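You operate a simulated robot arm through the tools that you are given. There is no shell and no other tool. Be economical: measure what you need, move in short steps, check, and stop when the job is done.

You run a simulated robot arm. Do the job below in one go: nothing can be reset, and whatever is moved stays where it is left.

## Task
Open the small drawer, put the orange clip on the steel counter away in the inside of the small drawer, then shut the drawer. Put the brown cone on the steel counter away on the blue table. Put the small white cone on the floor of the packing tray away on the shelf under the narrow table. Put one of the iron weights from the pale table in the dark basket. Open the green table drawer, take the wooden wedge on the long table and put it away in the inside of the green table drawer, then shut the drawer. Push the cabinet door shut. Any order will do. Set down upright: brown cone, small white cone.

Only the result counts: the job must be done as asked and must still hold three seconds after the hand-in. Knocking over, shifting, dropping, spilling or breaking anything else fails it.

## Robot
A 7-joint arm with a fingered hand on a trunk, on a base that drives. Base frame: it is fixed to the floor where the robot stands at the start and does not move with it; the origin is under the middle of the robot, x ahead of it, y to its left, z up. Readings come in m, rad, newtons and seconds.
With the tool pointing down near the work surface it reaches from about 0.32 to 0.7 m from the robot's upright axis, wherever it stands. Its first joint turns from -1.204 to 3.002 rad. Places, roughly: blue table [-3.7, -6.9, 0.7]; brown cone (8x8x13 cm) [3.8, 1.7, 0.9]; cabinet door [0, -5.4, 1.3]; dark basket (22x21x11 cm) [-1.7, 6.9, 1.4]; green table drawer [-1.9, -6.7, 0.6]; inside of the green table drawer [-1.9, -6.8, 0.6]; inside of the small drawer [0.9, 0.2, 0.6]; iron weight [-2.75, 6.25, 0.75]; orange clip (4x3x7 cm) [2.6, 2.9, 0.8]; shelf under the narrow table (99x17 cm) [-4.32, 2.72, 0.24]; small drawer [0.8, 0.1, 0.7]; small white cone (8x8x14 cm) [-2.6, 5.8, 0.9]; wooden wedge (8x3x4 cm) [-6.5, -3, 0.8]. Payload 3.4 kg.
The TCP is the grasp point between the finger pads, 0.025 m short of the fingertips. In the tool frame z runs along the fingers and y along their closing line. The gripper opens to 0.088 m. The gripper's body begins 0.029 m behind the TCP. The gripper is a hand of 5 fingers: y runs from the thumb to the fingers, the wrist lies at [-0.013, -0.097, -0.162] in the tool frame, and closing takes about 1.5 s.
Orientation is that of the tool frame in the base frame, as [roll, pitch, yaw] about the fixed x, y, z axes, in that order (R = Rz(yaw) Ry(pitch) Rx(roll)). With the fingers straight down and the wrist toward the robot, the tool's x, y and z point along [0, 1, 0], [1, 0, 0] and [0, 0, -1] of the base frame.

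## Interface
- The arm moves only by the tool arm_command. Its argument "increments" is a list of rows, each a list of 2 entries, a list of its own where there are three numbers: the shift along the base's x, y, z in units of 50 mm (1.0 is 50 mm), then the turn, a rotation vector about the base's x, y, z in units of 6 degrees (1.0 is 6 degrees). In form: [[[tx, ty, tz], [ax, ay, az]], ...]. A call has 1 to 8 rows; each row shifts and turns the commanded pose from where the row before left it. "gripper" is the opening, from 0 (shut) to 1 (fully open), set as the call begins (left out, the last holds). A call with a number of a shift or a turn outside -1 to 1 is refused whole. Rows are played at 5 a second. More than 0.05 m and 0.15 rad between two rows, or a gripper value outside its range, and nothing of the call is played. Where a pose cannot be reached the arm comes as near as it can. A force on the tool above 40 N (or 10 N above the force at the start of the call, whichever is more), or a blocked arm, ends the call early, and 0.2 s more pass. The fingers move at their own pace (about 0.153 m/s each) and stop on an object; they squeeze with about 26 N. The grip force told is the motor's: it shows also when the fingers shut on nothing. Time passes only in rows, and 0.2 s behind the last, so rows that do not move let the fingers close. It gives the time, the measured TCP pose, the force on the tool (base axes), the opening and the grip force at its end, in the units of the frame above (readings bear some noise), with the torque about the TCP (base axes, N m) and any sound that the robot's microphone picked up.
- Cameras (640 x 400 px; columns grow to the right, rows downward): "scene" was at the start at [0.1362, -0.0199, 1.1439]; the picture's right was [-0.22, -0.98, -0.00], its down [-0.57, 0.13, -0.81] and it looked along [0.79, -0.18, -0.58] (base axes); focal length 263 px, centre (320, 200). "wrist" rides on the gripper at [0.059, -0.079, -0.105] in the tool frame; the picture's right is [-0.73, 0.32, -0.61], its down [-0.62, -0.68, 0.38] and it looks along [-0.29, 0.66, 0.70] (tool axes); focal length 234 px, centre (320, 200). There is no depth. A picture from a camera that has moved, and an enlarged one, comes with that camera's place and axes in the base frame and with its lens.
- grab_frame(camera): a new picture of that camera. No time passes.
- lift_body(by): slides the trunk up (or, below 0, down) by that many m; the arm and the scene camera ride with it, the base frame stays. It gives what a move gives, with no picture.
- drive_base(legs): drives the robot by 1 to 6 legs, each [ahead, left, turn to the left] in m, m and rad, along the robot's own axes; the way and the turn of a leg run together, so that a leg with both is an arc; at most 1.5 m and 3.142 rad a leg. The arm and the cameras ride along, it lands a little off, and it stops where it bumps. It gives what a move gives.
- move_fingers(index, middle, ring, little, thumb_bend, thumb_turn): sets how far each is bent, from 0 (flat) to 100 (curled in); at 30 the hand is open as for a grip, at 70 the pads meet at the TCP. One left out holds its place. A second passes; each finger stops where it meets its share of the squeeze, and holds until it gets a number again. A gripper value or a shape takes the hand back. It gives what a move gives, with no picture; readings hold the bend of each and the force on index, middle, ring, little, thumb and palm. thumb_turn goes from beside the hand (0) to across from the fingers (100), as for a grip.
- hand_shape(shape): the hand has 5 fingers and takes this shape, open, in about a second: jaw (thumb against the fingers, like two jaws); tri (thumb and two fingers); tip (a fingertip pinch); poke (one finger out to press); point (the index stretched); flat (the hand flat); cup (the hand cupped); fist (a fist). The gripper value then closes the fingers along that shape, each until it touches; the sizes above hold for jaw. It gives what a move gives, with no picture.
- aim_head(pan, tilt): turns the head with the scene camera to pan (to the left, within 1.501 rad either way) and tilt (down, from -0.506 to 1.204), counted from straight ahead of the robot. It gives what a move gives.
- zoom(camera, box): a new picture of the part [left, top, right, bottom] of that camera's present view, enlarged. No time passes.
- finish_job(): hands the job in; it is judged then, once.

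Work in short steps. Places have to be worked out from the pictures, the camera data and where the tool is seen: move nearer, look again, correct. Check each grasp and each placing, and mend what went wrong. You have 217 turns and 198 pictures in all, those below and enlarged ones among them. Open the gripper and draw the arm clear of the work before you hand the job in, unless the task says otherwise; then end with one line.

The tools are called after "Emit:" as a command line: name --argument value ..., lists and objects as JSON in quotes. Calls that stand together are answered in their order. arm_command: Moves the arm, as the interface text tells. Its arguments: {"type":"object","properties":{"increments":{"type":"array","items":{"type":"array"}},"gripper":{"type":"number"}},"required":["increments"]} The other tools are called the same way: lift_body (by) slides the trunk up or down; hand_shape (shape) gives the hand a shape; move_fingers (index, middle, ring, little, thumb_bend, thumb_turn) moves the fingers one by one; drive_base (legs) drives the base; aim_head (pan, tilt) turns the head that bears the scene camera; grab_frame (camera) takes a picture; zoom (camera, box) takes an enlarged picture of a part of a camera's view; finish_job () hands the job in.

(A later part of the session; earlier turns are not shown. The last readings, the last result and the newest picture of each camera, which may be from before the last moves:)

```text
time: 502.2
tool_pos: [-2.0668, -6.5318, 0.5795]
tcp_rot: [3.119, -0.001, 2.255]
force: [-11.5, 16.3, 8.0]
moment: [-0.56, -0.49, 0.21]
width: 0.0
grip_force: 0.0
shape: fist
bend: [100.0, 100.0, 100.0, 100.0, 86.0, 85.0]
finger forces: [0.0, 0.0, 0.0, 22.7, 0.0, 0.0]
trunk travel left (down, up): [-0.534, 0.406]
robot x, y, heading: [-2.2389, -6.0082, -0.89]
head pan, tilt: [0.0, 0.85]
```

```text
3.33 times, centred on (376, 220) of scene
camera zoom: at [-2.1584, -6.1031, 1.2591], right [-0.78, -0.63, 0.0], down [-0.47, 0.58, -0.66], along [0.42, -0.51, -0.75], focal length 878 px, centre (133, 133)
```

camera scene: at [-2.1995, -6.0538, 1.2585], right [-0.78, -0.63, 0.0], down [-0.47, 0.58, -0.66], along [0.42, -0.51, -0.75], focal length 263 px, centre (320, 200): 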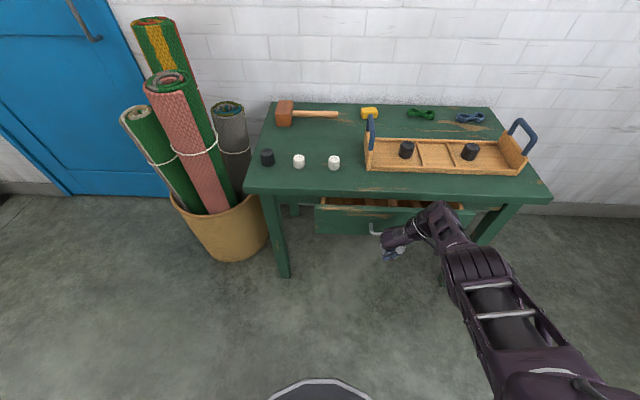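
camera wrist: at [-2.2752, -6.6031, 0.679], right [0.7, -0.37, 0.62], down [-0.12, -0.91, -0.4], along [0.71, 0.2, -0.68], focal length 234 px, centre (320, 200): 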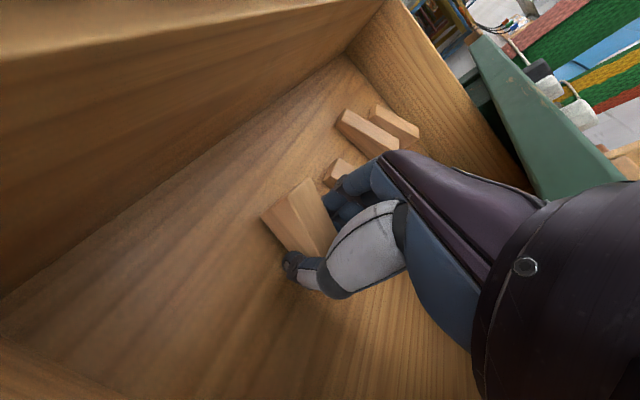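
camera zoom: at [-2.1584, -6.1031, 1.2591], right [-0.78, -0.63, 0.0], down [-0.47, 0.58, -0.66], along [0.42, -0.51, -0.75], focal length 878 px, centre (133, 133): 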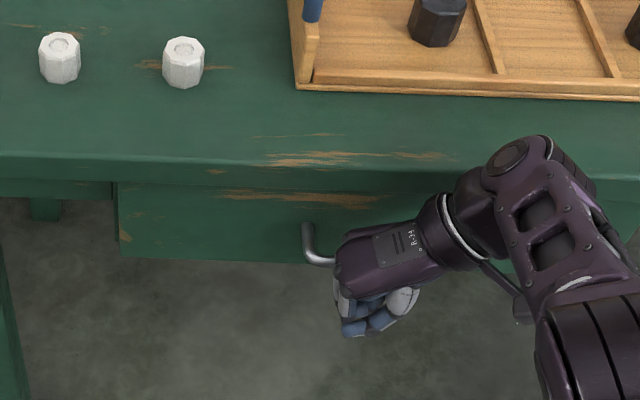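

The drawer is shut (firm 21 N stop, flush). Next the cabinet door: I'll back off, rise, and sidestep along the wall to look at it.

Emit:
drive_base --legs '[[-0.2, 0, 0], [0, 1.4, 0], [0, 0.45, 0]]'

Emit:
lift_body --by 0.38

Emit:
aim_head --pan 0.0 --tilt 0.2

Emit:
grab_frame --camera "scene"

```text
time: 512.7
tool_pos: [-0.7474, -5.2452, 0.5782]
tcp_rot: [3.117, -0.003, 2.221]
force: [0.1, 0.3, 0.1]
moment: [-0.02, 0.01, 0.0]
width: 0.0
grip_force: 0.0
shape: fist
bend: [100.0, 100.0, 100.0, 100.0, 86.0, 85.0]
finger forces: [0.0, 0.0, 0.1, 0.0, 0.0, 0.0]
trunk travel left (down, up): [-0.534, 0.406]
robot x, y, heading: [-0.903, -4.7104, -0.923]
head pan, tilt: [0.0, 0.85]
```

```text
time: 516.4
tool_pos: [-0.7495, -5.2463, 0.9577]
tcp_rot: [3.117, -0.005, 2.222]
force: [0.1, 0.6, 1.4]
moment: [-0.01, 0.0, -0.04]
width: 0.0
grip_force: 0.0
shape: fist
bend: [100.0, 100.0, 100.0, 100.0, 86.0, 85.0]
finger forces: [0.1, 0.0, 0.0, 0.0, 0.0, 0.0]
trunk travel left (down, up): [-0.914, 0.026]
robot x, y, heading: [-0.9055, -4.7145, -0.925]
head pan, tilt: [0.0, 0.85]
```

```text
time: 517.4
tool_pos: [-0.7493, -5.2458, 0.9586]
tcp_rot: [3.117, -0.006, 2.222]
force: [0.7, 0.3, -0.7]
moment: [-0.01, -0.02, 0.01]
width: 0.0
grip_force: 0.2
shape: fist
bend: [100.0, 100.0, 100.0, 100.0, 86.0, 85.0]
finger forces: [0.0, 0.0, 0.1, 0.0, 0.0, 0.0]
trunk travel left (down, up): [-0.914, 0.026]
robot x, y, heading: [-0.8979, -4.7131, -0.922]
head pan, tilt: [0.0, 0.201]
```

```text
60 pictures are left
camera scene: at [-0.814, -4.8275, 1.6962], right [-0.8, -0.6, 0.0], down [-0.12, 0.16, -0.98], along [0.59, -0.78, -0.2], focal length 263 px, centre (320, 200)
```

scene: 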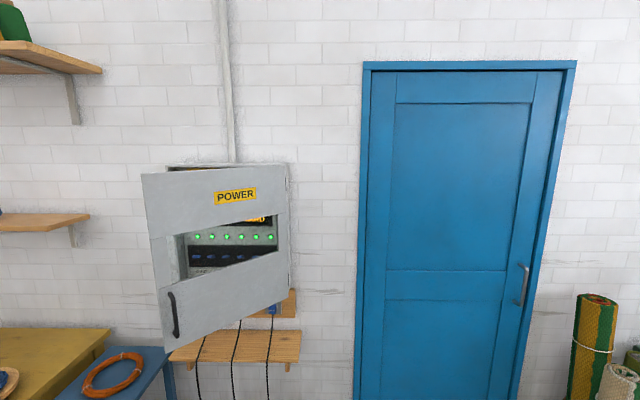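

The door is hinged on the right and stands about 30° open. I'll move in front of its free (left) side, raise the fist to about 1.07, and then push.

Emit:
lift_body --by 0.025

Emit:
arm_command --increments '[[[0, 0, 0.6], [0, 0, 0]], [[0, 0, 0.6], [0, 0, 0]], [[0, 0, 0.6], [0, 0, 0]]]'

Emit:
drive_base --legs '[[0, 0.69, 0.035]]'

Emit:
aim_head --pan 0.0 --tilt 0.45

Emit:
grab_frame --camera "scene"

```text
time: 518.1
tool_pos: [-0.7485, -5.2466, 0.9837]
tcp_rot: [3.118, -0.005, 2.221]
force: [-0.6, 0.6, -0.4]
moment: [-0.01, 0.05, 0.01]
width: 0.0001
grip_force: 0.1
shape: fist
bend: [100.0, 100.0, 100.0, 100.0, 86.0, 85.0]
finger forces: [0.0, 0.0, 0.0, 0.0, 0.1, 0.0]
trunk travel left (down, up): [-0.939, 0.001]
robot x, y, heading: [-0.9041, -4.7133, -0.918]
head pan, tilt: [0.0, 0.201]
```

```text
time: 518.9
tool_pos: [-0.7508, -5.2463, 1.0739]
tcp_rot: [3.115, -0.007, 2.223]
force: [-0.1, 0.1, 0.5]
moment: [-0.01, 0.01, -0.02]
width: 0.0002
grip_force: 0.1
shape: fist
bend: [100.0, 100.0, 100.0, 100.0, 86.0, 85.0]
finger forces: [0.1, 0.1, 0.1, 0.0, 0.0, 0.0]
trunk travel left (down, up): [-0.939, 0.001]
robot x, y, heading: [-0.898, -4.7134, -0.924]
head pan, tilt: [0.0, 0.201]
```

```text
time: 522.7
tool_pos: [-0.1892, -4.8136, 1.0729]
tcp_rot: [3.116, -0.005, 2.259]
force: [-0.4, 0.5, 0.0]
moment: [0.0, 0.0, 0.03]
width: 0.0
grip_force: 0.1
shape: fist
bend: [100.0, 100.0, 100.0, 100.0, 86.0, 85.0]
finger forces: [0.0, 0.0, 0.0, 0.0, 0.0, 0.0]
trunk travel left (down, up): [-0.939, 0.001]
robot x, y, heading: [-0.3578, -4.2824, -0.883]
head pan, tilt: [0.0, 0.201]
```

```text
time: 523.5
tool_pos: [-0.1888, -4.8121, 1.0737]
tcp_rot: [3.117, -0.006, 2.259]
force: [0.7, 0.8, 0.6]
moment: [0.04, 0.01, 0.03]
width: 0.0
grip_force: 0.0
shape: fist
bend: [100.0, 100.0, 100.0, 100.0, 86.0, 85.0]
finger forces: [0.0, 0.0, 0.1, 0.0, 0.0, 0.0]
trunk travel left (down, up): [-0.939, 0.001]
robot x, y, heading: [-0.3588, -4.2873, -0.885]
head pan, tilt: [0.0, 0.45]
```

```text
59 pictures are left
camera scene: at [-0.2678, -4.3965, 1.6981], right [-0.77, -0.63, 0.0], down [-0.27, 0.34, -0.9], along [0.57, -0.7, -0.43], focal length 263 px, centre (320, 200)
```

scene: 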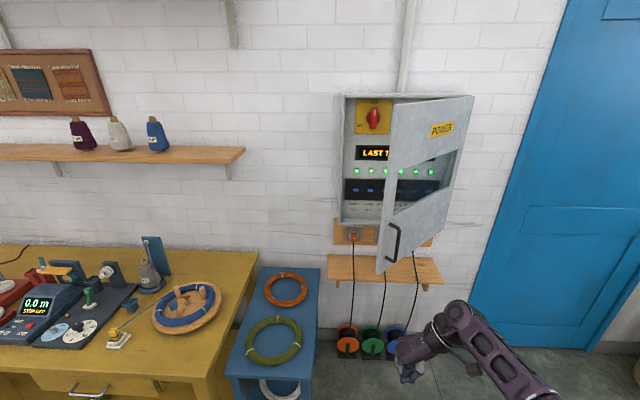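

The free edge is at about (F -3.19, L -4.02) and its bottom at z≈1.1, so the fist needs to be higher. I'll raise the arm 0.1 and shift 6 cm right, away from the edge.

Emit:
arm_command --increments '[[[0, 0, 0.7], [0, 0, 0]], [[0, 0, 0.7], [0, 0, 0]], [[0, 0, 0.6], [0, 0, 0]]]'

Emit:
drive_base --legs '[[0.25, -0.07, 0]]'

Emit:
grab_frame --camera "scene"

Emit:
grab_frame --camera "wrist"

```text
time: 524.3
tool_pos: [-0.1875, -4.8121, 1.1735]
tcp_rot: [3.117, -0.005, 2.26]
force: [0.2, 0.1, -0.5]
moment: [-0.03, 0.0, 0.03]
width: 0.0001
grip_force: 0.0
shape: fist
bend: [100.0, 100.0, 100.0, 100.0, 86.0, 85.0]
finger forces: [0.1, 0.0, 0.1, 0.1, 0.0, 0.0]
trunk travel left (down, up): [-0.939, 0.001]
robot x, y, heading: [-0.3576, -4.2831, -0.887]
head pan, tilt: [0.0, 0.45]
```

```text
time: 526.1
tool_pos: [-0.0804, -5.0507, 1.1745]
tcp_rot: [3.116, -0.003, 2.261]
force: [0.1, -0.1, 0.1]
moment: [-0.03, 0.01, -0.01]
width: 0.0
grip_force: 0.1
shape: fist
bend: [100.0, 100.0, 100.0, 100.0, 86.0, 85.0]
finger forces: [0.0, 0.0, 0.0, 0.1, 0.1, 0.0]
trunk travel left (down, up): [-0.939, 0.001]
robot x, y, heading: [-0.2553, -4.5253, -0.886]
head pan, tilt: [0.0, 0.45]
```

```text
58 pictures are left
camera scene: at [-0.162, -4.6338, 1.6982], right [-0.77, -0.63, 0.0], down [-0.28, 0.34, -0.9], along [0.57, -0.7, -0.43], focal length 263 px, centre (320, 200)
```

scene: 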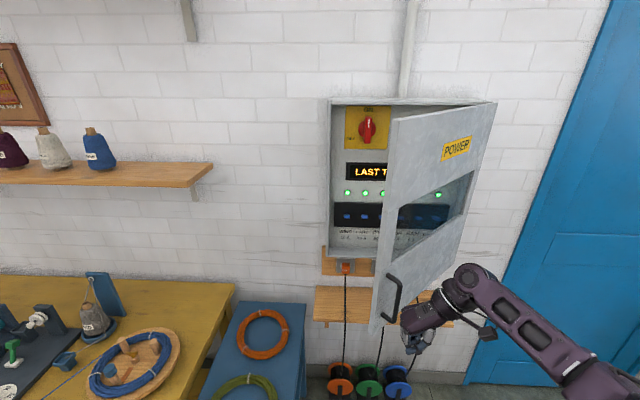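

```text
57 pictures are left
camera wrist: at [-0.1803, -5.0562, 1.2761], right [0.7, -0.37, 0.61], down [-0.12, -0.91, -0.4], along [0.7, 0.21, -0.68], focal length 234 px, centre (320, 200)
```

wrist: 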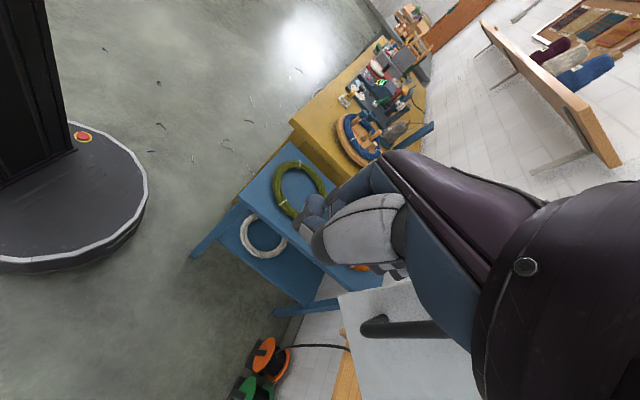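

The fist faces the lower door by the handle. I'll push forward.

Emit:
drive_base --legs '[[0.2, 0.0, 0]]'

Emit:
grab_frame --camera "scene"

```text
time: 527.3
tool_pos: [-0.0275, -5.1133, 1.171]
tcp_rot: [3.111, -0.014, 2.274]
force: [0.4, -0.4, 0.2]
moment: [-0.02, -0.01, -0.02]
width: 0.0
grip_force: 0.1
shape: fist
bend: [100.0, 100.0, 100.0, 100.0, 86.0, 85.0]
finger forces: [0.1, 0.1, 0.0, 0.0, 0.0, 0.0]
trunk travel left (down, up): [-0.939, 0.001]
robot x, y, heading: [-0.1982, -4.5901, -0.887]
head pan, tilt: [0.0, 0.45]
stopped in leg 1: the force on the tool passed its limit at 50 N (the readings are from after the stop); the commanded pose is now the measured one
```

```text
56 pictures are left
camera scene: at [-0.1105, -4.7026, 1.6979], right [-0.78, -0.63, 0.0], down [-0.27, 0.34, -0.9], along [0.57, -0.7, -0.44], focal length 263 px, centre (320, 200)
```

scene: 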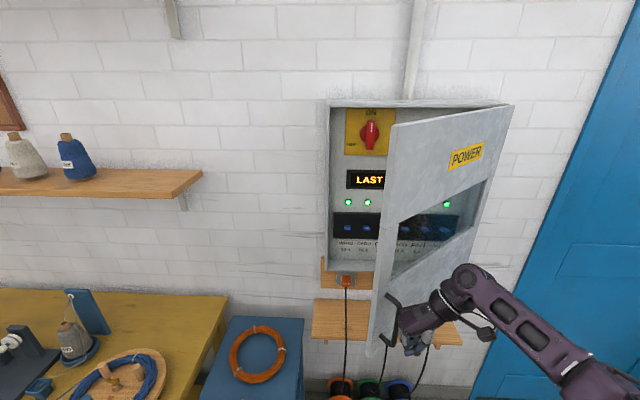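

The contact tripped the force limit at speed. I'll push slowly with small arm steps instead.

Emit:
arm_command --increments '[[[0.126, -0.155, 0], [0, 0, 0]], [[0.126, -0.155, 0], [0, 0, 0]], [[0.126, -0.155, 0], [0, 0, 0]], [[0.126, -0.155, 0], [0, 0, 0]], [[0.126, -0.155, 0], [0, 0, 0]], [[0.126, -0.155, 0], [0, 0, 0]]]'

Emit:
grab_frame --camera "scene"

```text
time: 528.7
tool_pos: [0.0123, -5.1588, 1.1719]
tcp_rot: [3.112, -0.009, 2.275]
force: [-0.1, -0.8, -0.1]
moment: [-0.01, 0.02, -0.04]
width: 0.0001
grip_force: 0.1
shape: fist
bend: [100.0, 100.0, 100.0, 100.0, 86.0, 85.0]
finger forces: [0.1, 0.0, 0.0, 0.1, 0.0, 0.0]
trunk travel left (down, up): [-0.939, 0.001]
robot x, y, heading: [-0.1979, -4.5925, -0.886]
head pan, tilt: [0.0, 0.45]
```

```text
55 pictures are left
camera scene: at [-0.1071, -4.7005, 1.698], right [-0.77, -0.63, 0.0], down [-0.28, 0.34, -0.9], along [0.57, -0.7, -0.44], focal length 263 px, centre (320, 200)
```

scene: 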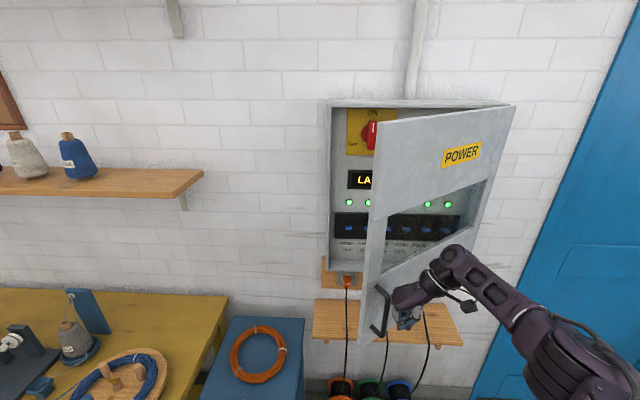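

The door is swinging. Now in contact, I'll follow with small base moves.

Emit:
drive_base --legs '[[0.06, 0, 0]]'

Emit:
drive_base --legs '[[0.06, 0, 0]]'

Emit:
grab_frame --camera "scene"

```text
time: 529.7
tool_pos: [0.0467, -5.201, 1.1751]
tcp_rot: [3.112, -0.007, 2.274]
force: [0.9, -1.1, 0.6]
moment: [-0.06, -0.02, -0.01]
width: 0.0
grip_force: 0.0
shape: fist
bend: [100.0, 100.0, 100.0, 100.0, 86.0, 85.0]
finger forces: [0.1, 0.0, 0.0, 0.0, 0.1, 0.0]
trunk travel left (down, up): [-0.939, 0.001]
robot x, y, heading: [-0.1623, -4.6325, -0.885]
head pan, tilt: [0.0, 0.45]
```

```text
time: 530.6
tool_pos: [0.0856, -5.2495, 1.1738]
tcp_rot: [3.111, -0.006, 2.274]
force: [-0.6, 0.4, 0.3]
moment: [-0.05, 0.0, 0.02]
width: 0.0
grip_force: 0.0
shape: fist
bend: [100.0, 100.0, 100.0, 100.0, 86.0, 85.0]
finger forces: [0.0, 0.1, 0.0, 0.0, 0.0, 0.0]
trunk travel left (down, up): [-0.939, 0.001]
robot x, y, heading: [-0.1228, -4.685, -0.887]
head pan, tilt: [0.0, 0.45]
```

```text
54 pictures are left
camera scene: at [-0.0362, -4.7885, 1.6987], right [-0.77, -0.63, 0.0], down [-0.27, 0.33, -0.9], along [0.57, -0.7, -0.43], focal length 263 px, centre (320, 200)
```

scene: 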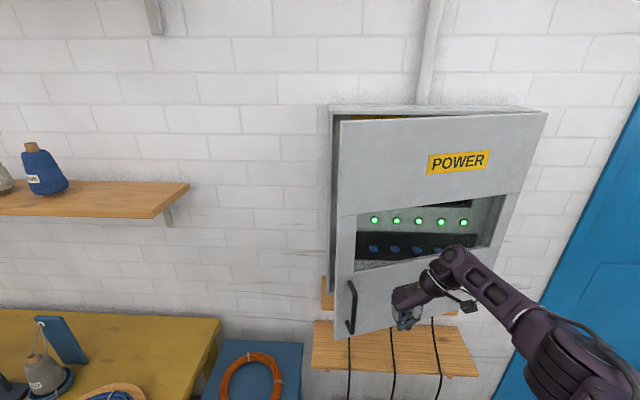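

Almost shut. Two more small pushes.

Emit:
drive_base --legs '[[0.05, 0, 0]]'

Emit:
drive_base --legs '[[0.03, 0, 0]]'

Emit:
grab_frame --camera "scene"

```text
time: 531.5
tool_pos: [0.1061, -5.2897, 1.1728]
tcp_rot: [3.112, -0.009, 2.265]
force: [0.5, -0.7, 1.0]
moment: [-0.05, 0.04, 0.0]
width: 0.0001
grip_force: 0.1
shape: fist
bend: [100.0, 100.0, 100.0, 100.0, 86.0, 85.0]
finger forces: [0.0, 0.1, 0.0, 0.1, 0.0, 0.1]
trunk travel left (down, up): [-0.939, 0.001]
robot x, y, heading: [-0.0996, -4.7239, -0.895]
head pan, tilt: [0.0, 0.45]
```

```text
time: 532.2
tool_pos: [0.1089, -5.2923, 1.1719]
tcp_rot: [3.113, -0.013, 2.265]
force: [0.6, 0.4, 0.9]
moment: [-0.02, 0.03, 0.0]
width: 0.0002
grip_force: 0.1
shape: fist
bend: [100.0, 100.0, 100.0, 100.0, 86.0, 85.0]
finger forces: [0.0, 0.0, 0.1, 0.0, 0.1, 0.0]
trunk travel left (down, up): [-0.939, 0.001]
robot x, y, heading: [-0.0983, -4.7201, -0.894]
head pan, tilt: [0.0, 0.45]
stopped in leg 1: the robot was blocked; the commanded pose is now the measured one
```

```text
53 pictures are left
camera scene: at [-0.0085, -4.8327, 1.698], right [-0.78, -0.63, 0.0], down [-0.27, 0.34, -0.9], along [0.56, -0.7, -0.44], focal length 263 px, centre (320, 200)
```

scene: 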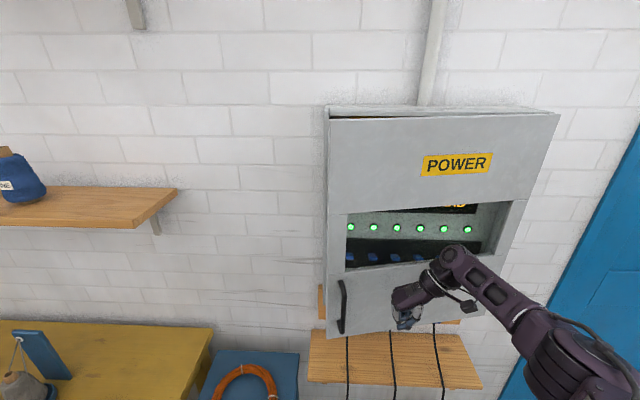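

The base is blocked low down, but the door is nearly shut. I'll back the base 1 cm and finish with the arm.

Emit:
drive_base --legs '[[-0.01, -0.03, 0]]'

Emit:
arm_command --increments '[[[0.15, -0.18, 0], [0, 0, 0]], [[0.15, -0.18, 0], [0, 0, 0]], [[0.15, -0.18, 0], [0, 0, 0]], [[0.15, -0.18, 0], [0, 0, 0]], [[0.15, -0.18, 0], [0, 0, 0]], [[0.15, -0.18, 0], [0, 0, 0]]]'

Emit:
grab_frame --camera "scene"

```text
time: 533.0
tool_pos: [0.0841, -5.3009, 1.172]
tcp_rot: [3.116, -0.013, 2.268]
force: [0.8, 0.0, -0.2]
moment: [-0.02, 0.04, -0.01]
width: 0.0001
grip_force: 0.1
shape: fist
bend: [100.0, 100.0, 100.0, 100.0, 86.0, 85.0]
finger forces: [0.0, 0.0, 0.0, 0.0, 0.0, 0.1]
trunk travel left (down, up): [-0.939, 0.001]
robot x, y, heading: [-0.1303, -4.7337, -0.893]
head pan, tilt: [0.0, 0.45]
```

```text
time: 534.5
tool_pos: [0.0861, -5.3115, 1.1737]
tcp_rot: [3.111, -0.008, 2.266]
force: [0.0, 0.0, 0.2]
moment: [0.01, -0.03, -0.04]
width: 0.0
grip_force: 0.0
shape: fist
bend: [100.0, 100.0, 100.0, 100.0, 86.0, 85.0]
finger forces: [0.0, 0.0, 0.0, 0.1, 0.0, 0.1]
out of reach, approached as far as the arm can: row 2, 3, 4, 5, 6
trunk travel left (down, up): [-0.939, 0.001]
robot x, y, heading: [-0.1302, -4.7315, -0.896]
head pan, tilt: [0.0, 0.45]
```

```text
52 pictures are left
camera scene: at [-0.0393, -4.8436, 1.6981], right [-0.78, -0.63, 0.0], down [-0.27, 0.34, -0.9], along [0.56, -0.7, -0.44], focal length 263 px, centre (320, 200)
```

scene: 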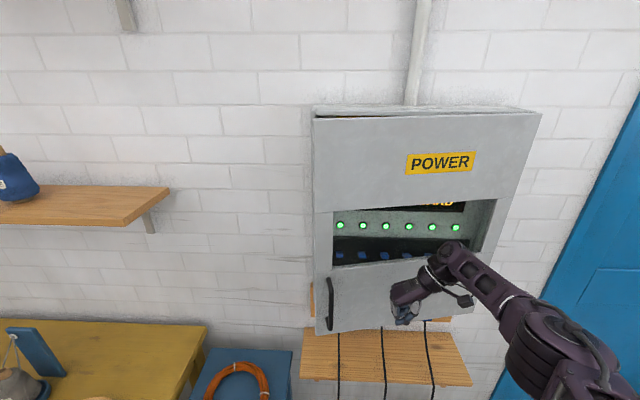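

I'll look down to see what is blocking the base.

Emit:
aim_head --pan 0.3 --tilt 1.15

Emit:
grab_frame --camera "scene"

```text
time: 535.5
tool_pos: [0.0869, -5.3125, 1.1728]
tcp_rot: [3.11, -0.01, 2.266]
force: [0.3, -0.6, 1.1]
moment: [0.03, 0.0, 0.03]
width: 0.0
grip_force: 0.0
shape: fist
bend: [100.0, 100.0, 100.0, 100.0, 86.0, 85.0]
finger forces: [0.1, 0.1, 0.0, 0.0, 0.0, 0.1]
trunk travel left (down, up): [-0.939, 0.001]
robot x, y, heading: [-0.1254, -4.7311, -0.896]
head pan, tilt: [0.3, 1.15]
```

```text
51 pictures are left
camera scene: at [-0.0468, -4.8052, 1.6428], right [-0.56, -0.83, 0.0], down [-0.76, 0.51, -0.41], along [0.34, -0.23, -0.91], focal length 263 px, centre (320, 200)
```

scene: 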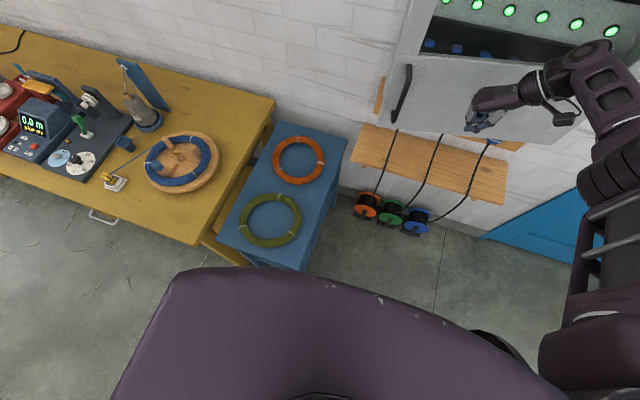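

The torso is level with the blue side table's front. I'll shift right 10 cm to clear it and push on.

Emit:
drive_base --legs '[[-0.03, 0, 0.01], [0, -0.11, 0], [0.05, 0, 0]]'

Emit:
drive_base --legs '[[0.04, 0, 0]]'

Emit:
aim_head --pan 0.2 --tilt 0.5

Emit:
grab_frame --camera "scene"

```text
time: 537.7
tool_pos: [0.0181, -5.3904, 1.1773]
tcp_rot: [3.111, -0.005, 2.278]
force: [0.0, 0.5, 0.4]
moment: [-0.02, -0.02, -0.03]
width: 0.0001
grip_force: 0.1
shape: fist
bend: [100.0, 100.0, 100.0, 100.0, 86.0, 85.0]
finger forces: [0.0, 0.0, 0.1, 0.0, 0.1, 0.0]
trunk travel left (down, up): [-0.939, 0.001]
robot x, y, heading: [-0.1986, -4.8165, -0.88]
head pan, tilt: [0.3, 1.15]
```

```text
time: 538.6
tool_pos: [0.0423, -5.4238, 1.1752]
tcp_rot: [3.108, -0.006, 2.281]
force: [0.9, 0.0, 0.4]
moment: [-0.02, -0.03, 0.01]
width: 0.0001
grip_force: 0.1
shape: fist
bend: [100.0, 100.0, 100.0, 100.0, 86.0, 85.0]
finger forces: [0.0, 0.0, 0.0, 0.0, 0.0, 0.1]
trunk travel left (down, up): [-0.939, 0.001]
robot x, y, heading: [-0.1825, -4.8473, -0.882]
head pan, tilt: [0.3, 1.15]
```

```text
time: 539.6
tool_pos: [0.045, -5.4262, 1.1734]
tcp_rot: [3.112, -0.01, 2.277]
force: [-0.1, 0.0, 0.8]
moment: [0.02, 0.01, -0.03]
width: 0.0
grip_force: 0.0
shape: fist
bend: [100.0, 100.0, 100.0, 100.0, 86.0, 85.0]
finger forces: [0.0, 0.0, 0.0, 0.0, 0.1, 0.0]
trunk travel left (down, up): [-0.939, 0.001]
robot x, y, heading: [-0.1774, -4.851, -0.882]
head pan, tilt: [0.201, 0.499]
```

```text
50 pictures are left
camera scene: at [-0.0749, -4.9446, 1.6936], right [-0.63, -0.78, 0.0], down [-0.37, 0.3, -0.88], along [0.68, -0.55, -0.48], focal length 263 px, centre (320, 200)
```

scene: 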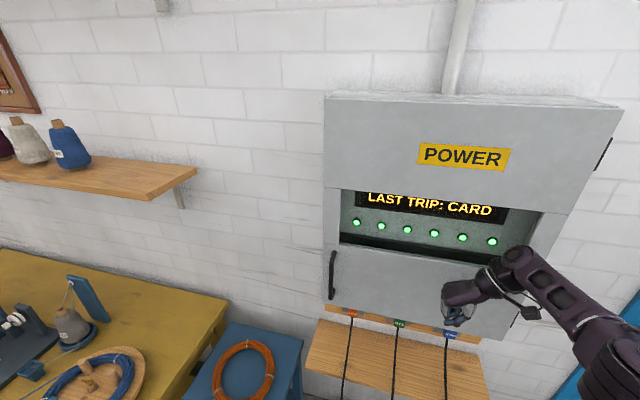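

It looks shut. I'll push once more to confirm the stop.

Emit:
drive_base --legs '[[0.03, 0, 0]]'

Emit:
zoom --camera "scene" --box '[300, 70, 636, 280]'

```text
time: 540.4
tool_pos: [0.0609, -5.449, 1.1732]
tcp_rot: [3.11, -0.007, 2.279]
force: [-0.6, -0.3, -0.1]
moment: [-0.03, 0.02, 0.02]
width: 0.0
grip_force: 0.0
shape: fist
bend: [100.0, 100.0, 100.0, 100.0, 86.0, 85.0]
finger forces: [0.0, 0.1, 0.0, 0.1, 0.1, 0.0]
trunk travel left (down, up): [-0.939, 0.001]
robot x, y, heading: [-0.1569, -4.8726, -0.883]
head pan, tilt: [0.201, 0.499]
```

```text
1.90 times, centred on (468, 175) of scene
camera zoom: at [-0.057, -4.9678, 1.6937], right [-0.63, -0.78, 0.0], down [-0.37, 0.3, -0.88], along [0.68, -0.55, -0.48], focal length 502 px, centre (38, 248)
```

zoom: 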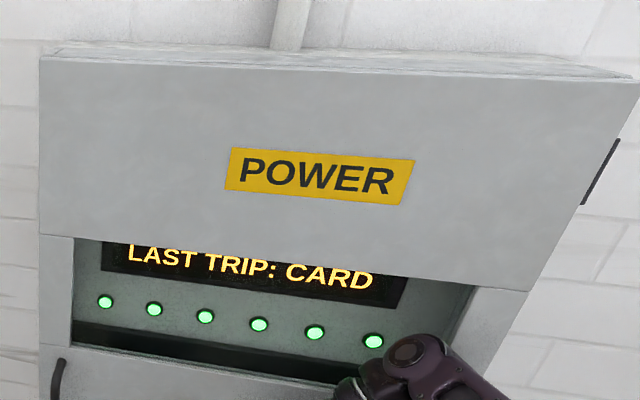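

Still no firm stop, so I'll push a little more.

Emit:
drive_base --legs '[[0.02, 0, 0]]'

Emit:
drive_base --legs '[[0.02, 0, 0]]'

Emit:
zoom --camera "scene" --box '[280, 60, 632, 280]'

```text
time: 541.3
tool_pos: [0.0672, -5.454, 1.1741]
tcp_rot: [3.114, -0.01, 2.276]
force: [0.0, 1.1, -0.3]
moment: [-0.03, 0.03, 0.03]
width: 0.0
grip_force: 0.1
shape: fist
bend: [100.0, 100.0, 100.0, 100.0, 86.0, 85.0]
finger forces: [0.1, 0.1, 0.0, 0.1, 0.0, 0.1]
trunk travel left (down, up): [-0.939, 0.001]
robot x, y, heading: [-0.1505, -4.8823, -0.883]
head pan, tilt: [0.201, 0.499]
stopped in leg 1: the robot was blocked; the commanded pose is now the measured one
```

```text
time: 542.1
tool_pos: [0.0662, -5.4539, 1.1737]
tcp_rot: [3.12, -0.012, 2.275]
force: [0.3, -0.5, 0.1]
moment: [0.03, 0.03, 0.0]
width: 0.0
grip_force: 0.0
shape: fist
bend: [100.0, 100.0, 100.0, 100.0, 86.0, 85.0]
finger forces: [0.0, 0.1, 0.1, 0.0, 0.1, 0.0]
trunk travel left (down, up): [-0.939, 0.001]
robot x, y, heading: [-0.1417, -4.8892, -0.887]
head pan, tilt: [0.201, 0.499]
stopped in leg 1: the robot was blocked; the commanded pose is now the measured one
```

```text
1.82 times, centred on (456, 170) of scene
camera zoom: at [-0.049, -4.9696, 1.6952], right [-0.63, -0.77, 0.0], down [-0.37, 0.29, -0.88], along [0.68, -0.56, -0.47], focal length 479 px, centre (73, 254)
```

zoom: 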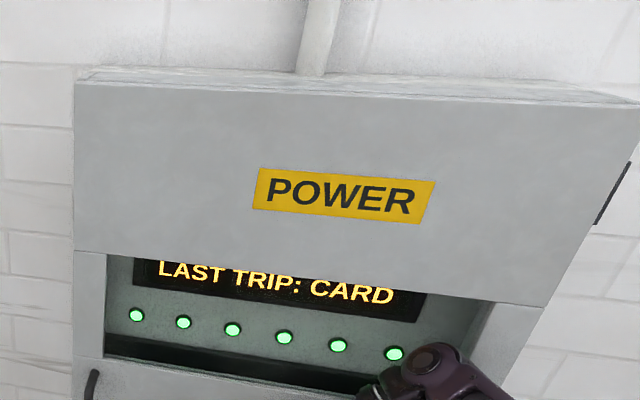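

Now I'll back off and view the door from its opening side to verify.

Emit:
drive_base --legs '[[-0.4, 0, 0], [0, 0.6, 0]]'

Emit:
aim_head --pan -0.45 --tilt 0.4

Emit:
grab_frame --camera "scene"

```text
time: 547.6
tool_pos: [0.2788, -4.766, 1.1661]
tcp_rot: [3.116, -0.024, 2.286]
force: [-0.7, 0.6, -0.3]
moment: [0.01, -0.02, -0.04]
width: 0.0
grip_force: 0.0
shape: fist
bend: [100.0, 100.0, 100.0, 100.0, 86.0, 85.0]
finger forces: [0.0, 0.1, 0.0, 0.0, 0.0, 0.0]
trunk travel left (down, up): [-0.939, 0.001]
robot x, y, heading: [0.0621, -4.1954, -0.872]
head pan, tilt: [0.201, 0.499]
```

```text
time: 548.6
tool_pos: [0.2793, -4.7655, 1.1658]
tcp_rot: [3.114, -0.024, 2.285]
force: [-0.5, -0.4, 0.2]
moment: [0.0, -0.03, 0.0]
width: 0.0
grip_force: 0.0
shape: fist
bend: [100.0, 100.0, 100.0, 100.0, 86.0, 85.0]
finger forces: [0.1, 0.0, 0.1, 0.0, 0.0, 0.0]
trunk travel left (down, up): [-0.939, 0.001]
robot x, y, heading: [0.0582, -4.1913, -0.878]
head pan, tilt: [-0.45, 0.4]
```

```text
47 pictures are left
camera scene: at [0.1137, -4.3213, 1.7027], right [-0.97, -0.24, 0.0], down [-0.09, 0.38, -0.92], along [0.22, -0.89, -0.39], focal length 263 px, centre (320, 200)
```

scene: 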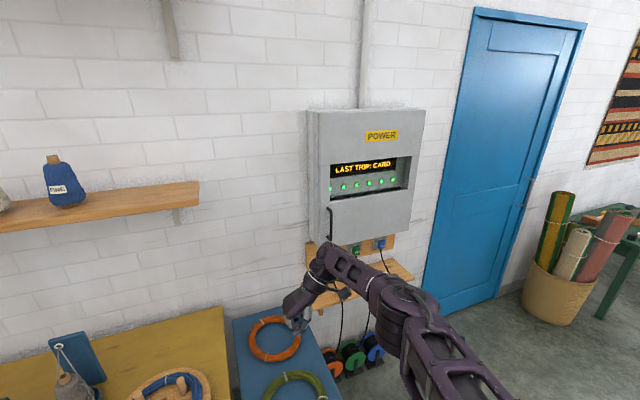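

The door is flush shut. Now the far area for the white cone and the weight: I'll back out, turn to face that end, and sidestep to the aisle line before the gap between cage and loom.

Emit:
drive_base --legs '[[-0.9, 0, 0], [0, 0, 3.13], [0, -1.4, 0], [0, -1.1, 0]]'

Emit:
hand_shape --shape "jaw"

```text
time: 572.6
tool_pos: [1.0332, -1.248, 1.1669]
tcp_rot: [3.114, -0.025, -0.787]
force: [-0.4, -0.1, -0.2]
moment: [-0.04, -0.02, 0.0]
width: 0.0
grip_force: 0.0
shape: fist
bend: [100.0, 100.0, 100.0, 100.0, 86.0, 85.0]
finger forces: [0.0, 0.0, 0.1, 0.0, 0.0, 0.0]
trunk travel left (down, up): [-0.939, 0.001]
robot x, y, heading: [1.2891, -1.8029, 2.331]
head pan, tilt: [-0.45, 0.4]
```

```text
time: 573.5
tool_pos: [1.034, -1.2476, 1.1668]
tcp_rot: [3.115, -0.022, -0.791]
force: [-0.3, 0.2, 0.7]
moment: [-0.03, -0.02, 0.02]
width: 0.0875
grip_force: 0.1
shape: jaw
bend: [30.0, 30.0, 30.0, 30.0, 30.0, 97.0]
finger forces: [0.1, 0.0, 0.1, 0.1, 0.0, 0.0]
trunk travel left (down, up): [-0.939, 0.001]
robot x, y, heading: [1.2918, -1.8037, 2.335]
head pan, tilt: [-0.45, 0.4]
```

I'll correct the heading and drive through the gap.

Emit:
drive_base --legs '[[0, 0.02, -0.085], [1.45, 0, 0]]'

Emit:
aim_head --pan 0 --tilt 0.4

Emit:
grab_frame --camera "scene"

```text
time: 581.2
tool_pos: [0.1582, -0.0962, 1.1654]
tcp_rot: [3.118, -0.025, -0.879]
force: [-0.3, -0.1, 0.3]
moment: [0.01, 0.0, 0.03]
width: 0.0877
grip_force: 0.1
shape: jaw
bend: [30.0, 30.0, 30.0, 30.0, 30.0, 97.0]
finger forces: [0.0, 0.0, 0.0, 0.0, 0.1, 0.0]
trunk travel left (down, up): [-0.939, 0.001]
robot x, y, heading: [0.3642, -0.6767, 2.244]
head pan, tilt: [-0.45, 0.4]
```

```text
time: 582.1
tool_pos: [0.1568, -0.0961, 1.1668]
tcp_rot: [3.116, -0.024, -0.881]
force: [0.2, 0.3, 0.5]
moment: [0.02, -0.01, 0.02]
width: 0.0877
grip_force: 0.1
shape: jaw
bend: [30.0, 30.0, 30.0, 30.0, 30.0, 97.0]
finger forces: [0.0, 0.0, 0.0, 0.1, 0.0, 0.0]
trunk travel left (down, up): [-0.939, 0.001]
robot x, y, heading: [0.3637, -0.6728, 2.241]
head pan, tilt: [0.0, 0.4]
```

```text
46 pictures are left
camera scene: at [0.2775, -0.5627, 1.7027], right [0.78, 0.62, 0.0], down [0.24, -0.3, -0.92], along [-0.57, 0.72, -0.39], focal length 263 px, centre (320, 200)
```

scene: 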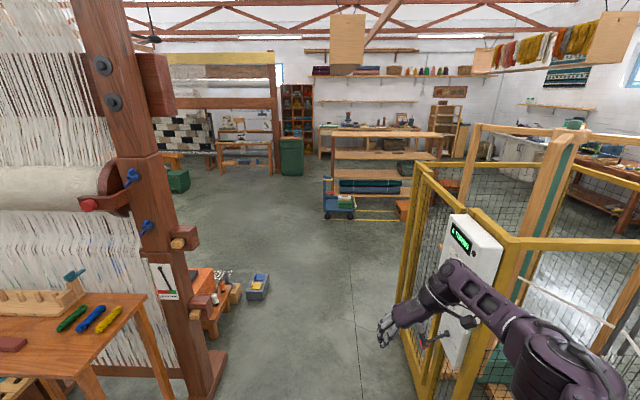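

The hand is close to the cage's control box. I'll shift left, then drive on past the cage and to the left of the cart and shelf island.

Emit:
drive_base --legs '[[0, 0.17, 0], [1.5, 0, 0], [0.9, 0, 0.01], [1.4, 0.25, 0], [1.3, 0, 0]]'

Emit:
aim_head --pan -0.5 --tilt 0.4

Emit:
grab_frame --camera "scene"

```text
time: 607.9
tool_pos: [-3.4628, 3.5772, 1.1661]
tcp_rot: [3.114, -0.024, -0.855]
force: [-0.1, -0.4, 0.8]
moment: [-0.01, 0.0, 0.02]
width: 0.0876
grip_force: 0.0
shape: jaw
bend: [30.0, 30.0, 30.0, 30.0, 30.0, 97.0]
finger forces: [0.0, 0.1, 0.1, 0.0, 0.1, 0.0]
trunk travel left (down, up): [-0.939, 0.001]
robot x, y, heading: [-3.2411, 3.0093, 2.262]
head pan, tilt: [0.0, 0.4]
```

```text
time: 608.9
tool_pos: [-3.4636, 3.5774, 1.1664]
tcp_rot: [3.115, -0.024, -0.857]
force: [0.2, -0.4, -0.8]
moment: [-0.02, 0.0, 0.02]
width: 0.0876
grip_force: 0.1
shape: jaw
bend: [30.0, 30.0, 30.0, 30.0, 30.0, 97.0]
finger forces: [0.0, 0.1, 0.0, 0.0, 0.0, 0.0]
trunk travel left (down, up): [-0.939, 0.001]
robot x, y, heading: [-3.2409, 3.0033, 2.263]
head pan, tilt: [-0.499, 0.4]
```

```text
45 pictures are left
camera scene: at [-3.291, 3.1327, 1.7027], right [0.98, 0.19, 0.0], down [0.08, -0.38, -0.92], along [-0.18, 0.9, -0.39], focal length 263 px, centre (320, 200)
```

scene: 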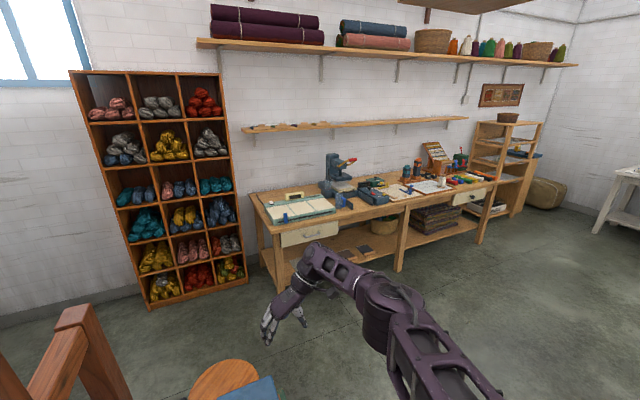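

The packing table is ahead, with the dark basket on top of the rack to its right. I'll zoom in on the tray area.

Emit:
zoom --camera "scene" --box '[360, 100, 552, 220]'

```text
3.33 times, centred on (456, 160) of scene
camera zoom: at [-3.291, 3.1327, 1.7027], right [0.98, 0.19, 0.0], down [0.08, -0.38, -0.92], along [-0.18, 0.9, -0.39], focal length 878 px, centre (-133, 333)
```

zoom: 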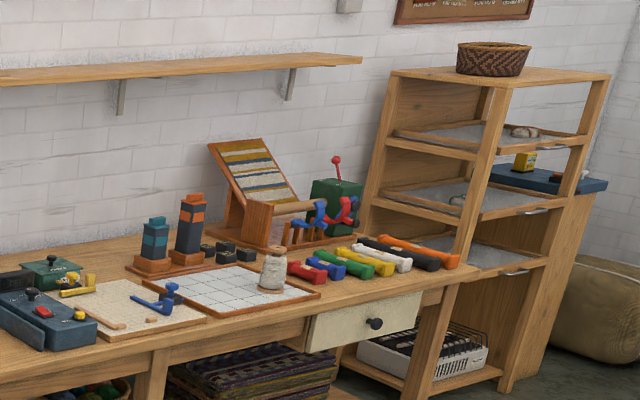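

The white cone stands on the gridded tray near the table's front, with three black weights behind it. The low shelf needs a side-on grasp, so I'll pitch the hand to point forward with thumb and fingers level.

Emit:
arm_command --increments '[[[-0.07, 0.08, 0], [0.77, 0.638, 0]], [[-0.07, 0.08, 0], [0.77, 0.638, 0]], [[-0.07, 0.08, 0], [0.77, 0.638, 0]], [[-0.07, 0.08, 0], [0.77, 0.638, 0]], [[-0.07, 0.08, 0], [0.77, 0.638, 0]], [[-0.07, 0.08, 0], [0.77, 0.638, 0]], [[-0.07, 0.08, 0], [0.77, 0.638, 0]], [[-0.07, 0.08, 0], [0.77, 0.638, 0]]]'

Emit:
arm_command --increments '[[[-0.07, 0.08, 0], [0.77, 0.638, 0]], [[-0.07, 0.08, 0], [0.77, 0.638, 0]], [[-0.07, 0.08, 0], [0.77, 0.638, 0]], [[-0.07, 0.08, 0], [0.77, 0.638, 0]], [[-0.07, 0.08, 0], [0.77, 0.638, 0]], [[-0.07, 0.08, 0], [0.77, 0.638, 0]], [[-0.07, 0.08, 0], [0.77, 0.638, 0]]]'

```text
time: 610.6
tool_pos: [-3.4907, 3.6104, 1.1663]
tcp_rot: [3.138, 0.815, -0.85]
force: [-0.1, -0.8, 0.0]
moment: [-0.02, -0.02, -0.04]
width: 0.0875
grip_force: 0.1
shape: jaw
bend: [30.0, 30.0, 30.0, 30.0, 30.0, 97.0]
finger forces: [0.1, 0.0, 0.0, 0.0, 0.0, 0.1]
trunk travel left (down, up): [-0.939, 0.001]
robot x, y, heading: [-3.2424, 3.0067, 2.27]
head pan, tilt: [-0.499, 0.4]
```

```text
time: 612.2
tool_pos: [-3.5133, 3.6358, 1.1647]
tcp_rot: [-2.901, 1.493, -0.611]
force: [0.1, -0.2, 0.4]
moment: [0.01, 0.0, 0.02]
width: 0.088
grip_force: 0.0
shape: jaw
bend: [30.0, 30.0, 30.0, 30.0, 30.0, 97.0]
finger forces: [0.0, 0.0, 0.1, 0.0, 0.2, 0.0]
out of reach, approached as far as the arm can: row 7
trunk travel left (down, up): [-0.939, 0.001]
robot x, y, heading: [-3.2406, 3.0004, 2.264]
head pan, tilt: [-0.499, 0.4]
```

The hand points forward. I'll sidestep along the table to the cone, approach partway, lower the trunk, and look.

Emit:
drive_base --legs '[[0, -1.4, 0], [0, -0.6, -0.01], [0.55, 0, 0]]'

Emit:
lift_body --by -0.27

Emit:
aim_head --pan -0.15 --tilt 0.5

Emit:
grab_frame --camera "scene"

Emit:
grab_frame --camera "wrist"

```text
time: 625.1
tool_pos: [-2.2993, 5.345, 1.1673]
tcp_rot: [-2.898, 1.492, -0.619]
force: [0.0, -0.2, 1.5]
moment: [0.03, 0.02, -0.03]
width: 0.0877
grip_force: 0.0
shape: jaw
bend: [30.0, 30.0, 30.0, 30.0, 30.0, 97.0]
finger forces: [0.1, 0.0, 0.0, 0.0, 0.1, 0.0]
trunk travel left (down, up): [-0.939, 0.001]
robot x, y, heading: [-2.0324, 4.7108, 2.252]
head pan, tilt: [-0.499, 0.4]
```

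```text
time: 627.8
tool_pos: [-2.2997, 5.3455, 0.8961]
tcp_rot: [-2.879, 1.49, -0.601]
force: [0.2, -0.2, 0.5]
moment: [-0.01, -0.01, 0.02]
width: 0.0877
grip_force: 0.0
shape: jaw
bend: [30.0, 30.0, 30.0, 30.0, 30.0, 97.0]
finger forces: [0.0, 0.1, 0.0, 0.0, 0.0, 0.0]
trunk travel left (down, up): [-0.669, 0.271]
robot x, y, heading: [-2.0324, 4.7111, 2.257]
head pan, tilt: [-0.499, 0.4]
```

```text
time: 628.6
tool_pos: [-2.3013, 5.3465, 0.8961]
tcp_rot: [-2.904, 1.491, -0.624]
force: [0.2, 0.0, -0.2]
moment: [0.01, -0.02, -0.01]
width: 0.0875
grip_force: 0.0
shape: jaw
bend: [30.0, 30.0, 30.0, 30.0, 30.0, 97.0]
finger forces: [0.0, 0.0, 0.1, 0.0, 0.0, 0.0]
trunk travel left (down, up): [-0.669, 0.271]
robot x, y, heading: [-2.0355, 4.7146, 2.25]
head pan, tilt: [-0.15, 0.499]
```

```text
43 pictures are left
camera scene: at [-2.1122, 4.828, 1.4236], right [0.86, 0.51, 0.0], down [0.24, -0.41, -0.88], along [-0.45, 0.76, -0.48], focal length 263 px, centre (320, 200)
```

scene: 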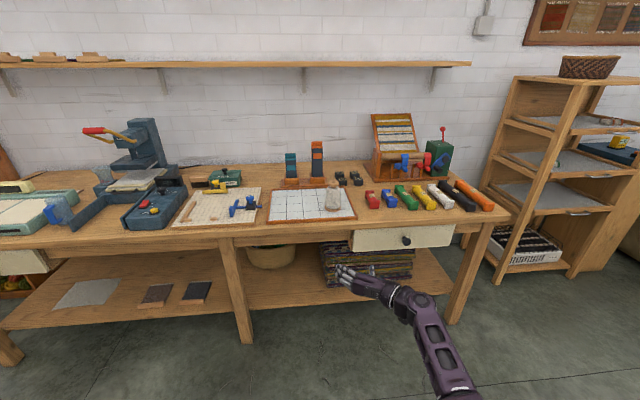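

```text
42 pictures are left
camera wrist: at [-2.1683, 5.3156, 0.8459], right [0.1, -0.64, 0.76], down [0.23, 0.76, 0.61], along [-0.97, 0.11, 0.22], focal length 234 px, centre (320, 200)
```

wrist: 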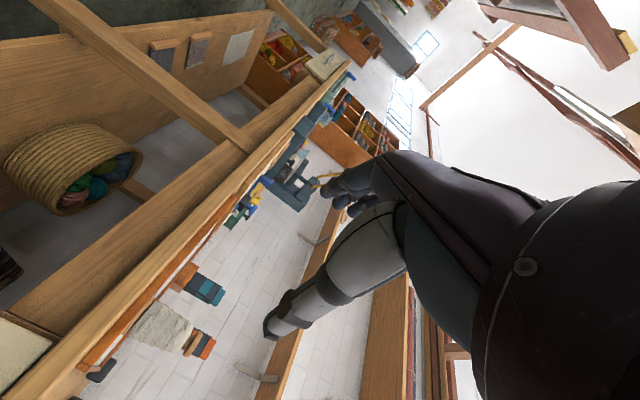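

The cone's axis is at about (-2.604, 5.765), spanning z 0.79–0.93. I'll lower 2 cm and approach in two steps.

Emit:
lift_body --by -0.02

Emit:
drive_base --legs '[[0.36, -0.029, 0]]'

Emit:
grab_frame --camera "wrist"

Emit:
grab_frame --camera "scene"

```text
time: 629.3
tool_pos: [-2.2997, 5.3455, 0.8756]
tcp_rot: [-2.916, 1.491, -0.637]
force: [-0.3, -0.3, 0.5]
moment: [0.03, -0.01, 0.0]
width: 0.0877
grip_force: 0.0
shape: jaw
bend: [30.0, 30.0, 30.0, 30.0, 30.0, 97.0]
finger forces: [0.1, 0.0, 0.0, 0.1, 0.0, 0.1]
trunk travel left (down, up): [-0.649, 0.291]
robot x, y, heading: [-2.0343, 4.7119, 2.252]
head pan, tilt: [-0.15, 0.499]
```

```text
time: 631.6
tool_pos: [-2.5074, 5.6469, 0.8765]
tcp_rot: [-2.894, 1.492, -0.613]
force: [-0.7, 0.5, -0.3]
moment: [0.01, 0.01, -0.03]
width: 0.0878
grip_force: 0.1
shape: jaw
bend: [30.0, 30.0, 30.0, 30.0, 30.0, 97.0]
finger forces: [0.0, 0.0, 0.0, 0.1, 0.0, 0.0]
trunk travel left (down, up): [-0.649, 0.291]
robot x, y, heading: [-2.2402, 5.0144, 2.26]
head pan, tilt: [-0.15, 0.499]
```

```text
41 pictures are left
camera wrist: at [-2.3765, 5.6175, 0.8256], right [0.1, -0.64, 0.76], down [0.23, 0.76, 0.6], along [-0.97, 0.11, 0.22], focal length 234 px, centre (320, 200)
```

wrist: 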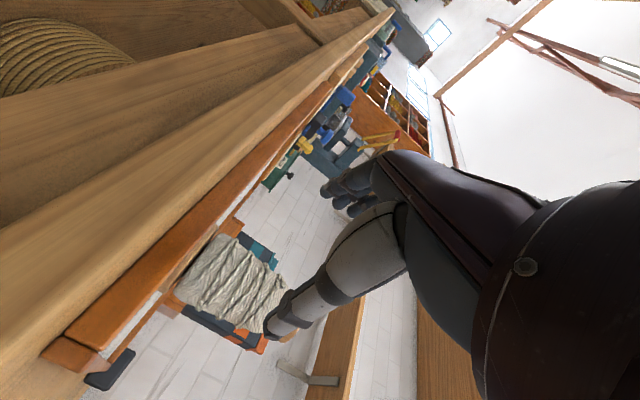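

```text
40 pictures are left
camera scene: at [-2.3201, 5.1301, 1.4035], right [0.86, 0.51, 0.0], down [0.24, -0.41, -0.88], along [-0.45, 0.76, -0.48], focal length 263 px, centre (320, 200)
```

scene: 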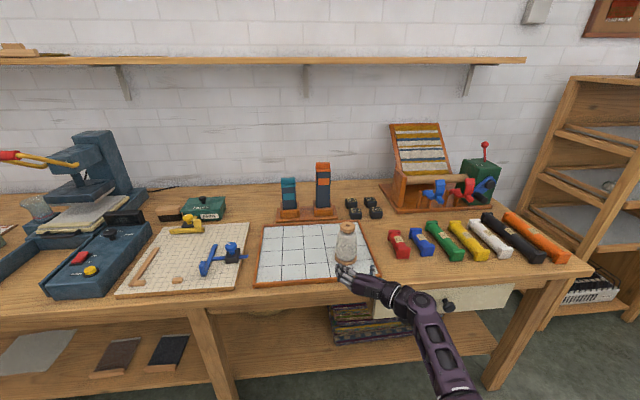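

Lined up: the axis is 0.154 m ahead. I'll advance 0.146 m and close.

Emit:
drive_base --legs '[[0.146, -0.004, 0]]'

Emit:
arm_command --increments '[[[0, 0, 0], [0, 0, 0]], [[0, 0, 0], [0, 0, 0]], [[0, 0, 0], [0, 0, 0]], [[0, 0, 0], [0, 0, 0]], [[0, 0, 0], [0, 0, 0]], [[0, 0, 0], [0, 0, 0]], [[0, 0, 0], [0, 0, 0]], [[0, 0, 0], [0, 0, 0]]]' --gripper 0

Emit:
grab_frame --camera "wrist"

```text
time: 633.0
tool_pos: [-2.5959, 5.7619, 0.8759]
tcp_rot: [-2.921, 1.491, -0.641]
force: [0.1, 0.0, -0.3]
moment: [0.04, -0.01, 0.01]
width: 0.0877
grip_force: 0.0
shape: jaw
bend: [30.0, 30.0, 30.0, 30.0, 30.0, 97.0]
finger forces: [0.0, 0.0, 0.0, 0.0, 0.0, 0.0]
trunk travel left (down, up): [-0.649, 0.291]
robot x, y, heading: [-2.3284, 5.1275, 2.254]
head pan, tilt: [-0.15, 0.499]
```

```text
time: 634.8
tool_pos: [-2.5959, 5.7631, 0.8762]
tcp_rot: [-2.884, 1.491, -0.603]
force: [0.0, 0.3, 1.9]
moment: [0.09, -0.05, 0.04]
width: 0.0417
grip_force: 26.6
shape: jaw
bend: [75.0, 51.0, 47.0, 42.0, 68.0, 100.0]
finger forces: [16.1, 7.5, 3.0, 2.4, 31.1, 0.0]
trunk travel left (down, up): [-0.649, 0.291]
robot x, y, heading: [-2.3328, 5.1289, 2.253]
head pan, tilt: [-0.15, 0.499]
```

```text
39 pictures are left
camera wrist: at [-2.4653, 5.7325, 0.826], right [0.1, -0.64, 0.76], down [0.23, 0.76, 0.61], along [-0.97, 0.11, 0.22], focal length 234 px, centre (320, 200)
```

wrist: 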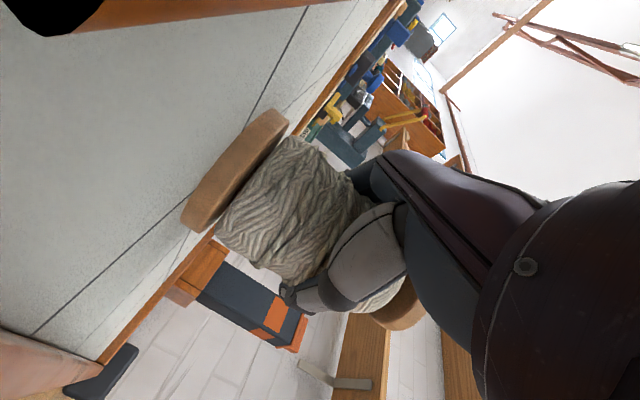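

The cone is gripped. I'll lift it, back away, and return to where I can see the narrow table.

Emit:
lift_body --by 0.12

Emit:
drive_base --legs '[[-0.9, 0, 0], [-0.4, 1.4, 0], [-0.2, 0.5, 0]]'

Emit:
aim_head --pan 0.6 --tilt 0.5

Emit:
grab_frame --camera "scene"

```text
time: 636.3
tool_pos: [-2.5966, 5.7637, 0.9953]
tcp_rot: [-2.888, 1.49, -0.608]
force: [-0.8, -0.5, -2.3]
moment: [-0.02, 0.0, 0.0]
width: 0.0411
grip_force: 25.7
shape: jaw
bend: [75.0, 52.0, 48.0, 43.0, 68.0, 99.0]
finger forces: [16.8, 7.0, 2.6, 1.8, 29.9, 0.1]
trunk travel left (down, up): [-0.769, 0.171]
robot x, y, heading: [-2.3309, 5.1279, 2.256]
head pan, tilt: [-0.15, 0.499]
```

```text
time: 650.5
tool_pos: [-3.1143, 3.4069, 0.9962]
tcp_rot: [-2.902, 1.491, -0.611]
force: [0.0, 0.5, -1.6]
moment: [0.01, -0.01, 0.0]
width: 0.0411
grip_force: 25.9
shape: jaw
bend: [75.0, 52.0, 48.0, 43.0, 68.0, 98.0]
finger forces: [16.7, 7.0, 2.7, 1.9, 29.8, 0.1]
trunk travel left (down, up): [-0.769, 0.171]
robot x, y, heading: [-2.8459, 2.7754, 2.27]
head pan, tilt: [-0.15, 0.499]
```

```text
time: 651.6
tool_pos: [-3.1157, 3.4063, 0.9944]
tcp_rot: [-2.887, 1.49, -0.597]
force: [-0.3, -0.2, -2.6]
moment: [0.02, -0.01, 0.0]
width: 0.0414
grip_force: 25.5
shape: jaw
bend: [75.0, 52.0, 48.0, 43.0, 68.0, 98.0]
finger forces: [16.7, 7.0, 2.7, 1.8, 29.7, 0.2]
trunk travel left (down, up): [-0.769, 0.171]
robot x, y, heading: [-2.8432, 2.7718, 2.268]
head pan, tilt: [0.6, 0.499]
```

```text
38 pictures are left
camera scene: at [-2.962, 2.8373, 1.5236], right [0.27, 0.96, 0.0], down [0.46, -0.13, -0.88], along [-0.84, 0.24, -0.48], focal length 263 px, centre (320, 200)
```

scene: 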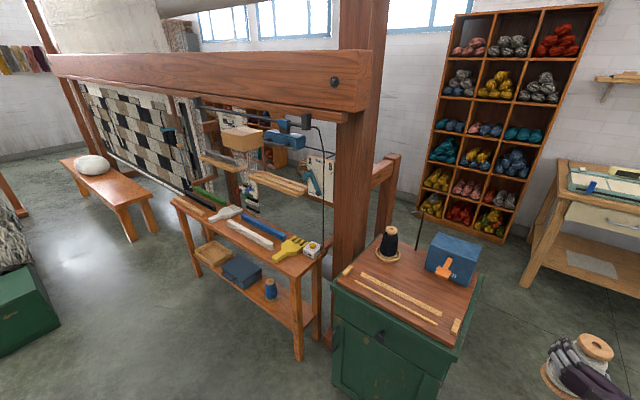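

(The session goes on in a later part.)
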